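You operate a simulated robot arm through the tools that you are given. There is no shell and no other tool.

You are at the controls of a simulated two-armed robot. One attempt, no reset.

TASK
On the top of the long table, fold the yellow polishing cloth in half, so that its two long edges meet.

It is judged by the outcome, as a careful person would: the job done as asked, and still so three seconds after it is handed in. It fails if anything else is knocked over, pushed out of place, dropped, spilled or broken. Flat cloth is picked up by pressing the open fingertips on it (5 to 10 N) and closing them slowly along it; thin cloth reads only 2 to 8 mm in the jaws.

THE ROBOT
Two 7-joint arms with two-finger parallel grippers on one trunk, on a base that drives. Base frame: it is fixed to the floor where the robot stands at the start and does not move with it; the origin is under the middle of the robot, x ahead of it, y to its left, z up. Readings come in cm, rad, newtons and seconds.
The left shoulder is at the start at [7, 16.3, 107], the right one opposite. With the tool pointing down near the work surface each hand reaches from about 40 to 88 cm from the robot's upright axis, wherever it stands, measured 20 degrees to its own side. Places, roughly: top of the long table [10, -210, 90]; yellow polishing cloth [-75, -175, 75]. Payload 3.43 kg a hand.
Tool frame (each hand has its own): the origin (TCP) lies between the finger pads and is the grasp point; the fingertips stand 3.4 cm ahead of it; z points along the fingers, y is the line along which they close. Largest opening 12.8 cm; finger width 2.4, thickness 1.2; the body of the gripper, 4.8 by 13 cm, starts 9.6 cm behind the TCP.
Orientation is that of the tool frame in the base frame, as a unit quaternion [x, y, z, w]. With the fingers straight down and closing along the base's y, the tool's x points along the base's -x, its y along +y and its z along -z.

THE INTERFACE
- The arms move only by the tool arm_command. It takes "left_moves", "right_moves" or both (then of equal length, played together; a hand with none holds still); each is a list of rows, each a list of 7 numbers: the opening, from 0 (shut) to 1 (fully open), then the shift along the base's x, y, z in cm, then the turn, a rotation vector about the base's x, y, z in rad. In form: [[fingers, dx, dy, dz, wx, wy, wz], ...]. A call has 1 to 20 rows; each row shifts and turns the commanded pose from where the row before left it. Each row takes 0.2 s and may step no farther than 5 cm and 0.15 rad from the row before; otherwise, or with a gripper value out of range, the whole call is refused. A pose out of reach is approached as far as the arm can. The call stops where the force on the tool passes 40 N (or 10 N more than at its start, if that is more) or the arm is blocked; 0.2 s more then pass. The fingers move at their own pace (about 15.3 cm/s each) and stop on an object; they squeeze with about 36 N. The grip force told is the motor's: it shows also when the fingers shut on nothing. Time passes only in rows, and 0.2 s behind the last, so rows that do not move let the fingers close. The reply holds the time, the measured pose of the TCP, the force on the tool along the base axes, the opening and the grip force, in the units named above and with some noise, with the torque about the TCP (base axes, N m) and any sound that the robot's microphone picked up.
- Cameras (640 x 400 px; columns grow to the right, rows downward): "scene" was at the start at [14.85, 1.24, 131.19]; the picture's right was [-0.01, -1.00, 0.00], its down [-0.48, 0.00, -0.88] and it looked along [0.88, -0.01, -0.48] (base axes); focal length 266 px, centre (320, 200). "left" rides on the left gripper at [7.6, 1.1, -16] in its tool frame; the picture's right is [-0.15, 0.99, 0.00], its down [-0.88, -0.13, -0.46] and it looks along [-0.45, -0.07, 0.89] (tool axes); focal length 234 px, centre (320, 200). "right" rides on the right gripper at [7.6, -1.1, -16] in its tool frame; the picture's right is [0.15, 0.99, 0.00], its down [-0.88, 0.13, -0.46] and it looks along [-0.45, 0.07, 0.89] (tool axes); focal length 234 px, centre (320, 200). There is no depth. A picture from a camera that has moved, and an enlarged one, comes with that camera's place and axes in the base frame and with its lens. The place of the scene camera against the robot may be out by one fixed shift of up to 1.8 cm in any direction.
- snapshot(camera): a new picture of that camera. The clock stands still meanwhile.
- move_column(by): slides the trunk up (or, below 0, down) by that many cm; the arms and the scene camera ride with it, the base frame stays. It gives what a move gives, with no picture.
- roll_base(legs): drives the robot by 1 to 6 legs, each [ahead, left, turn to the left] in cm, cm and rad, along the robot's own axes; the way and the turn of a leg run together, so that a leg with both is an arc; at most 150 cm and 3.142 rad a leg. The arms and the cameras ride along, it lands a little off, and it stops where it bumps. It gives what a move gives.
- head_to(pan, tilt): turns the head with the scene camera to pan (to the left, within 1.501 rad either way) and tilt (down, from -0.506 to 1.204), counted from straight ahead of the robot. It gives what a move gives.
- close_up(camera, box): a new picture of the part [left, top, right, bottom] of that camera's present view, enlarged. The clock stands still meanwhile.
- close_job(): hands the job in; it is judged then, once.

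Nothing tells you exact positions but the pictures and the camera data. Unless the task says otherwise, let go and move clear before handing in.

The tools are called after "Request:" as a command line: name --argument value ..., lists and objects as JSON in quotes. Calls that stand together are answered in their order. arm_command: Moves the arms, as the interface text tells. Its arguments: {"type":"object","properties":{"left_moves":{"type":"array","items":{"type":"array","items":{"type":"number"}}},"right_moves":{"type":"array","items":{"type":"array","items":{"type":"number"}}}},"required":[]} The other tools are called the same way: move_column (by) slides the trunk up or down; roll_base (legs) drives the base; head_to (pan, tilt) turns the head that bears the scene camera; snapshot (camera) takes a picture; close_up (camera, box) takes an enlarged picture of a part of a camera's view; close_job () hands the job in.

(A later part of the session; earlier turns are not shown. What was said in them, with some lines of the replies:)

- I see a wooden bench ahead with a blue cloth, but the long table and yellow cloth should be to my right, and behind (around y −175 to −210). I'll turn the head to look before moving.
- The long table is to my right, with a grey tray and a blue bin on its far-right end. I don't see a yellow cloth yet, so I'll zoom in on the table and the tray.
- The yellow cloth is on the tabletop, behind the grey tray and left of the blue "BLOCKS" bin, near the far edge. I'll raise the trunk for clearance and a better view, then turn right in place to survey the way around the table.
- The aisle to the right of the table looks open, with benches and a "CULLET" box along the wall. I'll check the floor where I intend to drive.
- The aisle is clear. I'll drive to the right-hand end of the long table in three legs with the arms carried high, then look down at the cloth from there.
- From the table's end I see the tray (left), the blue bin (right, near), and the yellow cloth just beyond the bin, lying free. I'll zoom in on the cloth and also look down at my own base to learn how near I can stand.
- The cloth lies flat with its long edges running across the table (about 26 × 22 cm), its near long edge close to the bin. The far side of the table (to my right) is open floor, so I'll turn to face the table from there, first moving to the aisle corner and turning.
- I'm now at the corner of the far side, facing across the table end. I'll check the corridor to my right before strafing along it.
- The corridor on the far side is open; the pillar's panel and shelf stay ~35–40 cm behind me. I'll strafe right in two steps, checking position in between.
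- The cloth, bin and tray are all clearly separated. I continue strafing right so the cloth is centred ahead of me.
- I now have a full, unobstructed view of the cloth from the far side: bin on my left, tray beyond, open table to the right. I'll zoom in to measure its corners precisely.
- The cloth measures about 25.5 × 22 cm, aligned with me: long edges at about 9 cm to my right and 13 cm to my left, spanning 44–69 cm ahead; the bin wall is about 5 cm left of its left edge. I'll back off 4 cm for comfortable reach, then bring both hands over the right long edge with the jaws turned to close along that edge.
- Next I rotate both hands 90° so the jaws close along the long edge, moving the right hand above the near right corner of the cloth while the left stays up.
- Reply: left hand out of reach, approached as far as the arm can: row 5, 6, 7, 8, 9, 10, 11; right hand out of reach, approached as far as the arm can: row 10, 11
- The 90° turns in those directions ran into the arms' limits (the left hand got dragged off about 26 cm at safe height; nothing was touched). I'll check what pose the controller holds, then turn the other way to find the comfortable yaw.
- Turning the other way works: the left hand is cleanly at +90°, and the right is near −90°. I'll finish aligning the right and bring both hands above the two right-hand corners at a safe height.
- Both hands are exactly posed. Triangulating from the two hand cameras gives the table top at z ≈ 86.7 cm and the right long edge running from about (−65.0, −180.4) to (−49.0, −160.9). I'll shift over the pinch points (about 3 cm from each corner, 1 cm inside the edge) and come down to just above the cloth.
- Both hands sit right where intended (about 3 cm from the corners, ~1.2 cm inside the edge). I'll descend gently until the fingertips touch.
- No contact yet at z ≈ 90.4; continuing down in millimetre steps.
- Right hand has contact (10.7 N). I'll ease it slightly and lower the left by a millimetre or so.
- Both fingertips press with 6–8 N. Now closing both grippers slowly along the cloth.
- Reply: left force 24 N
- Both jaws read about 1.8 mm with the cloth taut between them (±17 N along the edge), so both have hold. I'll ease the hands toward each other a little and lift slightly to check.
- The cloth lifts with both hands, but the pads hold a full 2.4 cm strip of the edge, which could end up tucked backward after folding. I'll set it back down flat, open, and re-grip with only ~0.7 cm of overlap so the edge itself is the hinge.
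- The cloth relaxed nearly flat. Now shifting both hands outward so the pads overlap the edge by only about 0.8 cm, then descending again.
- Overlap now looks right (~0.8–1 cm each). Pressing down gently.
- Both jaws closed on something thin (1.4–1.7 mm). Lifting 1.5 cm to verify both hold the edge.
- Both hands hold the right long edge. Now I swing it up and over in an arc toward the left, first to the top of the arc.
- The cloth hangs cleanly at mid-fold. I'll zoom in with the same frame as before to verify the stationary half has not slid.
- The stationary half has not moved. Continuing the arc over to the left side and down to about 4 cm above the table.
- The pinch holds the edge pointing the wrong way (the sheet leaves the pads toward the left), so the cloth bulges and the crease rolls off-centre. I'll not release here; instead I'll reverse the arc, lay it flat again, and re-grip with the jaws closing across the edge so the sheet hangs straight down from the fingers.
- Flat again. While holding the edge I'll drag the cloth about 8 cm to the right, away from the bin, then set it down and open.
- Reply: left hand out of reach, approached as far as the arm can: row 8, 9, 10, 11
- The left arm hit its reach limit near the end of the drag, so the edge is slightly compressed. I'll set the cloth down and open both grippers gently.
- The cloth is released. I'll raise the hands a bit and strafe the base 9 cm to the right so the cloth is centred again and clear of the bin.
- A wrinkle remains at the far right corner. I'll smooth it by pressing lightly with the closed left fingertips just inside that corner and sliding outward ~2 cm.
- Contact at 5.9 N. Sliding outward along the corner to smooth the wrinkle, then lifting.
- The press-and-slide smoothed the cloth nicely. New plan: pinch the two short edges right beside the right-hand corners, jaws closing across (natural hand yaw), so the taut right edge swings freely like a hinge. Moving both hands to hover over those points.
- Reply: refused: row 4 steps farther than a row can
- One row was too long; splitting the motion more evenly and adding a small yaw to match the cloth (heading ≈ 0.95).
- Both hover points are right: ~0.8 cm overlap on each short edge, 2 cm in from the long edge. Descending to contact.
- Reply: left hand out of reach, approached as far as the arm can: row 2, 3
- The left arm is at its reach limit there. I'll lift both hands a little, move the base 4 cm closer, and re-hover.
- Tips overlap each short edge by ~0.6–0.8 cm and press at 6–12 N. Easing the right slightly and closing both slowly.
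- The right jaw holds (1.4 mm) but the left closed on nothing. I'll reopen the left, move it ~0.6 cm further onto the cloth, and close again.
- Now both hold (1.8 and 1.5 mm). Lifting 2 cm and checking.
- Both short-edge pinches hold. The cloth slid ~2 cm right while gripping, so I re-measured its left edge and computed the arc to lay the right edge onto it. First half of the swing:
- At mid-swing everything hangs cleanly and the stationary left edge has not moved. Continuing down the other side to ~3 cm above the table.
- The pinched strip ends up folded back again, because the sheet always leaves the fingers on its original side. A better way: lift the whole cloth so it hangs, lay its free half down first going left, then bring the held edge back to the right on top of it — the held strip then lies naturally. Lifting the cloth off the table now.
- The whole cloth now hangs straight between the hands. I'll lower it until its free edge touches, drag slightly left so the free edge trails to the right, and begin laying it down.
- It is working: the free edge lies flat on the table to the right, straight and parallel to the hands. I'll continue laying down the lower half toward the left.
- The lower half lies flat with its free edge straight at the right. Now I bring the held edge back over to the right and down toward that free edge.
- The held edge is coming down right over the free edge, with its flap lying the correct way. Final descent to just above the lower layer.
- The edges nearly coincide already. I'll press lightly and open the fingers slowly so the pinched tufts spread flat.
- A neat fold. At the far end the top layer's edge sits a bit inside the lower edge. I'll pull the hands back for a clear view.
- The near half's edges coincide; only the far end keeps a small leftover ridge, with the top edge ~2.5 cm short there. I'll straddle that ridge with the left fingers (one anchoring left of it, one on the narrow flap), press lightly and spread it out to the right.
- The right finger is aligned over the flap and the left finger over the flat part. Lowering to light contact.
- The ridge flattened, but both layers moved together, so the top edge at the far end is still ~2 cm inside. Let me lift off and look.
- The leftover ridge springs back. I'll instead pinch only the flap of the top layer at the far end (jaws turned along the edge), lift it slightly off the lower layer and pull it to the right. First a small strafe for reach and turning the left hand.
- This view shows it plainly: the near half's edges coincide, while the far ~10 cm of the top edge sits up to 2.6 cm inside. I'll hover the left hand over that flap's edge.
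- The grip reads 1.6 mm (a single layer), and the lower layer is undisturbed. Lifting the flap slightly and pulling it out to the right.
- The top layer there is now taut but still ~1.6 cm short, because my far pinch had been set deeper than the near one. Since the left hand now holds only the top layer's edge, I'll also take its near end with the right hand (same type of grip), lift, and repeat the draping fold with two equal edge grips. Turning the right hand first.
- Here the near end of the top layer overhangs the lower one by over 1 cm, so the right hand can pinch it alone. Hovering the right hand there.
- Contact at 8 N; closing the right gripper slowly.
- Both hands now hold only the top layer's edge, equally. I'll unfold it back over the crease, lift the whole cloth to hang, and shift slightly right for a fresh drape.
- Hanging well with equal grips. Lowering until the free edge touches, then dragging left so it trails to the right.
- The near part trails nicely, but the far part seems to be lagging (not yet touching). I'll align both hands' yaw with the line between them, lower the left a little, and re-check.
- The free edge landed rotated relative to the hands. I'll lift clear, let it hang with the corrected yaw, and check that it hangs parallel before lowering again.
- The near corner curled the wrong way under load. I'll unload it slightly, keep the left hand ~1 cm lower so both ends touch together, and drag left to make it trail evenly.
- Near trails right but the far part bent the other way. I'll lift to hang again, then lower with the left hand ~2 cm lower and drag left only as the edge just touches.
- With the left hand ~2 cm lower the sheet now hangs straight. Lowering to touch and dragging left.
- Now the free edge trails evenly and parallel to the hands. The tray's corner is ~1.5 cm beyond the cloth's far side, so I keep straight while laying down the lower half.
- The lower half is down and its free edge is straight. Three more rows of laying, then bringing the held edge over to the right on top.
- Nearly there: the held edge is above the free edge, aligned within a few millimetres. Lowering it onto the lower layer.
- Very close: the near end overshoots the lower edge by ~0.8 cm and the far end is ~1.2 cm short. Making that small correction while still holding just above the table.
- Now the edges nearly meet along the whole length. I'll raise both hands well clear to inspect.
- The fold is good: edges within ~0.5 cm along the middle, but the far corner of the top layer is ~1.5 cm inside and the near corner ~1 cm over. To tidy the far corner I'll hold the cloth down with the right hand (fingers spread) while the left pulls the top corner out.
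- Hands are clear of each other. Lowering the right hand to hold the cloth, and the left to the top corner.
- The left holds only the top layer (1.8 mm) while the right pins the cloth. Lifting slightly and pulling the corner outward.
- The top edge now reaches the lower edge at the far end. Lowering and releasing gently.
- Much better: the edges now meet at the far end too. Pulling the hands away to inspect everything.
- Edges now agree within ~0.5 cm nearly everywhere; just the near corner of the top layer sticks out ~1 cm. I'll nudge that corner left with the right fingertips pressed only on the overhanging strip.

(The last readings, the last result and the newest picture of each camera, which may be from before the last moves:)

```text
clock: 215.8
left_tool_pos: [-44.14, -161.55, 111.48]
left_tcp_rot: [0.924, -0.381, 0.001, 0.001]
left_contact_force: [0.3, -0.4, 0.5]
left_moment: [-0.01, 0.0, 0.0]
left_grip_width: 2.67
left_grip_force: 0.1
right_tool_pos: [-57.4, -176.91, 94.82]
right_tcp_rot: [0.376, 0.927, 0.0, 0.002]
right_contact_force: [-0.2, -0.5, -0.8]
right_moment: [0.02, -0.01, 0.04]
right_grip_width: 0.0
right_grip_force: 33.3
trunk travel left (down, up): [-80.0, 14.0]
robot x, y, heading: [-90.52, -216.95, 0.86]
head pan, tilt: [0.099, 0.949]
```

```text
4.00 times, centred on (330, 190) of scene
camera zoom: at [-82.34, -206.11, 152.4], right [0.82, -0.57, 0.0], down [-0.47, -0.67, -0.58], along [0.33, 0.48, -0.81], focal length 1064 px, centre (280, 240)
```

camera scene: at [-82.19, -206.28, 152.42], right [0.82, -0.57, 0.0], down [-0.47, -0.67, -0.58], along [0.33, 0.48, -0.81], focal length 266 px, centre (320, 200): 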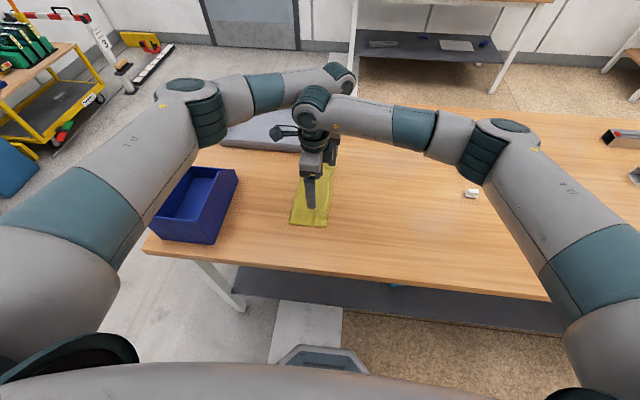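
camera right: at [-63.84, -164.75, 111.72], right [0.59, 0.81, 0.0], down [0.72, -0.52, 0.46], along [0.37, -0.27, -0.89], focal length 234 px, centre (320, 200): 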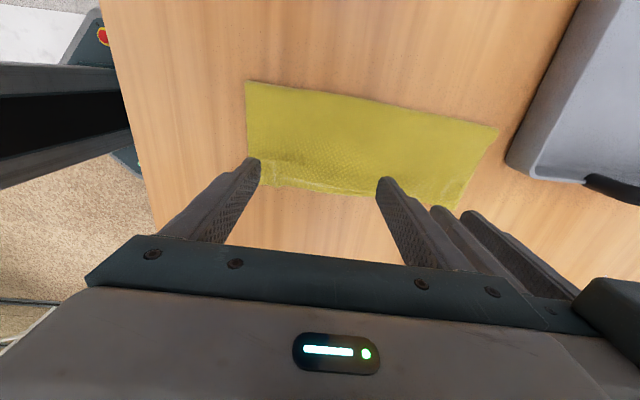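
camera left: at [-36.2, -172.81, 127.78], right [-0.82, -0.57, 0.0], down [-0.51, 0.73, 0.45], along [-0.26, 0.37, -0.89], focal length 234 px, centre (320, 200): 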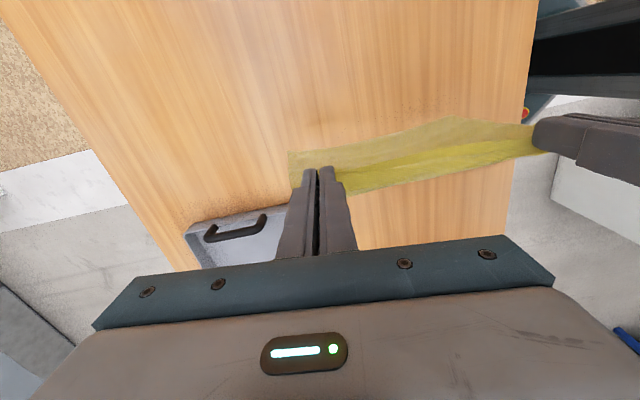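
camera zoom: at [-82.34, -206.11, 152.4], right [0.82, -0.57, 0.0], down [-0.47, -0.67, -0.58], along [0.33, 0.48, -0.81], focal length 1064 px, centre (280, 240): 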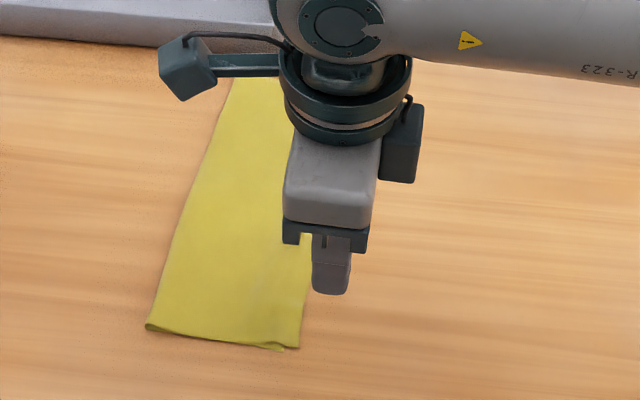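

The nudge moved both layers together, so the near overhang stays around 1 cm. I'll withdraw and evaluate the whole fold.

Request:
arm_command --right_moves '[[0.2, 2.5, -2.3, 3, 0, 0, 0], [0.2, 3.3, -3.0, 1, 0, 0, 0], [0.2, 3.3, -3.0, 0, 0, 0, 0], [0.2, 3.3, -3.0, 0, 0, 0, 0], [0.2, 0, 0, 0, 0, 0, 0]]' --left_moves '[[0.2, 2.0, -1.9, 0, 0, 0, 0], [0.2, 2.0, -1.9, 0, 0, 0, 0], [0.2, -1.2, -1.5, 0, 0, 0, 0], [0.2, -1.2, -1.5, 0, 0, 0, 0], [0.2, 0, 0, 0, 0, 0, 0]]'

Request:
close_up --camera "left" --box '[200, 60, 520, 220]'

Request:
close_up --camera "scene" --box '[280, 140, 380, 240]'

```text
clock: 217.0
left_tool_pos: [-42.44, -168.44, 111.49]
left_tcp_rot: [0.924, -0.382, 0.0, 0.001]
left_contact_force: [1.2, 0.7, -0.1]
left_moment: [-0.03, 0.0, -0.03]
left_grip_width: 2.56
left_grip_force: 0.1
right_tool_pos: [-45.14, -188.09, 98.87]
right_tcp_rot: [0.376, 0.927, 0.0, 0.001]
right_contact_force: [-0.2, 0.7, 0.5]
right_moment: [0.0, 0.01, -0.03]
right_grip_width: 2.58
right_grip_force: 0.1
trunk travel left (down, up): [-80.0, 14.0]
robot x, y, heading: [-90.34, -217.19, 0.855]
head pan, tilt: [0.099, 0.949]
```

```text
2.00 times, centred on (360, 140) of left
camera zoom: at [-38.04, -174.39, 127.45], right [-0.8, -0.6, 0.0], down [-0.53, 0.71, 0.45], along [-0.27, 0.36, -0.89], focal length 468 px, centre (240, 320)
```

zoom: 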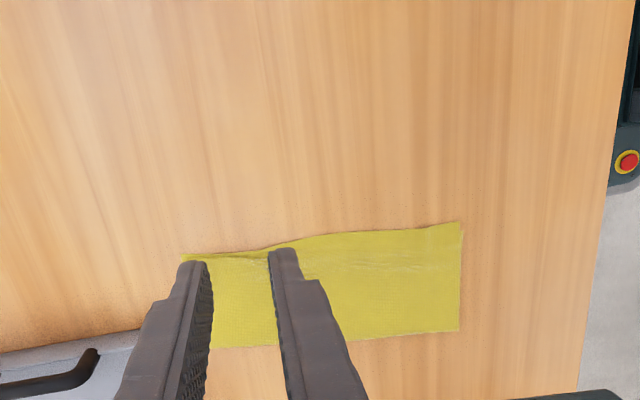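

```text
4.00 times, centred on (330, 190) of scene
camera zoom: at [-82.29, -206.1, 152.4], right [0.82, -0.57, 0.0], down [-0.47, -0.67, -0.58], along [0.33, 0.48, -0.81], focal length 1064 px, centre (280, 240)
```

zoom: 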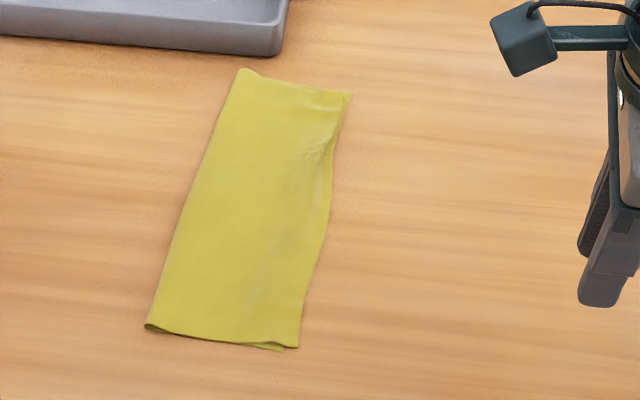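

The fold is neat: the two long edges meet within about a centimetre at worst, and the cloth is still. I'll raise both hands well clear, then check the table once more for stability and that nothing else has moved.

Request:
arm_command --right_moves '[[0.3, 1.5, -1.5, 3, 0, 0, 0], [0.3, 1.5, -1.5, 3, 0, 0, 0], [0.3, 1.5, -1.5, 3, 0, 0, 0], [0.3, 0, 0, 0, 0, 0, 0], [0.3, 0, 0, 0, 0, 0, 0], [0.3, 0, 0, 0, 0, 0, 0], [0.3, 0, 0, 0, 0, 0, 0], [0.3, 0, 0, 0, 0, 0, 0]]' --left_moves '[[0.3, 0.5, -0.8, 3, 0, 0, 0], [0.3, 0.5, -0.8, 3, 0, 0, 0], [0.3, 0, 0, 2, 0, 0, 0], [0.3, 0, 0, 0, 0, 0, 0], [0.3, 0, 0, 0, 0, 0, 0], [0.3, 0, 0, 0, 0, 0, 0], [0.3, 0, 0, 0, 0, 0, 0], [0.3, 0, 0, 0, 0, 0, 0]]'

Request:
snapshot --camera "scene"

Request:
close_up --camera "scene" --box '[280, 140, 380, 240]'

```text
clock: 218.8
left_tool_pos: [-41.57, -169.94, 119.49]
left_tcp_rot: [0.924, -0.382, 0.0, 0.001]
left_contact_force: [-0.1, -1.2, 0.5]
left_moment: [-0.04, -0.03, -0.02]
left_grip_width: 3.85
left_grip_force: 0.1
right_tool_pos: [-40.43, -192.69, 107.96]
right_tcp_rot: [0.376, 0.926, 0.0, 0.001]
right_contact_force: [-0.1, 0.5, 0.5]
right_moment: [0.0, 0.02, -0.02]
right_grip_width: 3.85
right_grip_force: 0.1
trunk travel left (down, up): [-80.0, 14.0]
robot x, y, heading: [-90.94, -217.53, 0.862]
head pan, tilt: [0.099, 0.949]
```

```text
taken
camera scene: at [-82.32, -206.19, 152.41], right [0.82, -0.57, 0.0], down [-0.47, -0.67, -0.58], along [0.33, 0.48, -0.81], focal length 266 px, centre (320, 200)
```

scene: 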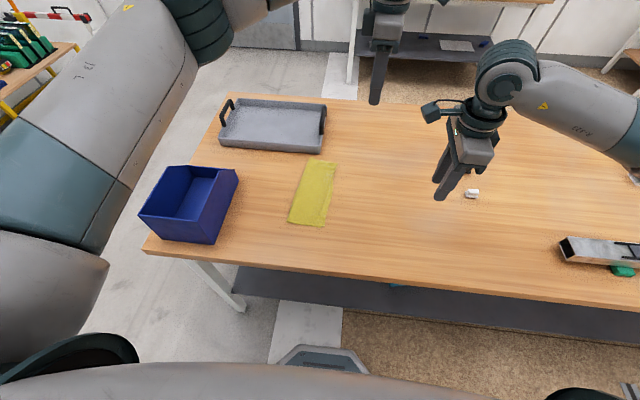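

```text
4.00 times, centred on (330, 190) of scene
camera zoom: at [-82.32, -206.19, 152.41], right [0.82, -0.57, 0.0], down [-0.47, -0.67, -0.58], along [0.33, 0.48, -0.81], focal length 1064 px, centre (280, 240)
```

zoom: 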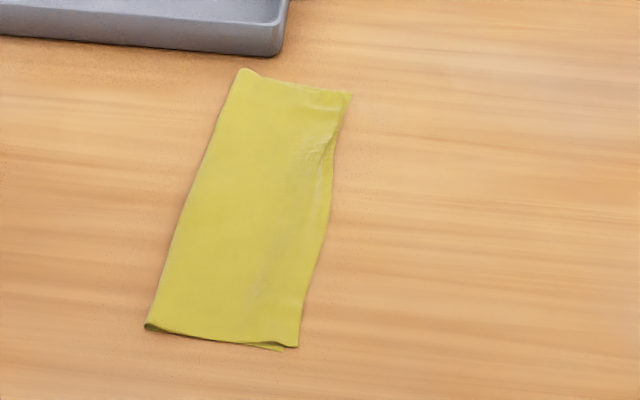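

The yellow cloth lies folded in half on the long table, its two long edges together, resting flat and stable. The tray, bin and small parts are where they were, and both hands are clear. Handing in.

Request:
close_job

```text
The job is handed in.
```

The yellow cloth is folded in half on the long table, and I've handed the job in. The two long edges meet to within about half a centimetre along most of their length.

- **Alignment:** At one corner the top layer sticks out about 1 cm past the lower edge. At the opposite end it stops up to about 0.8 cm short. I tried to nudge the overhanging corner back, but both layers moved together, so I left it.
- **Position:** To fold it I slid the cloth away from the bin and set it down again, so it now lies to the right of the bin, a short way from the tray.
- **Other objects:** In the last picture the tray, blue bin and small white part looked undisturbed. The small black part was hidden behind the right gripper in that shot; it was in place in earlier ones.
- **Hands:** Both hands had let go and were raised clear before I handed in.
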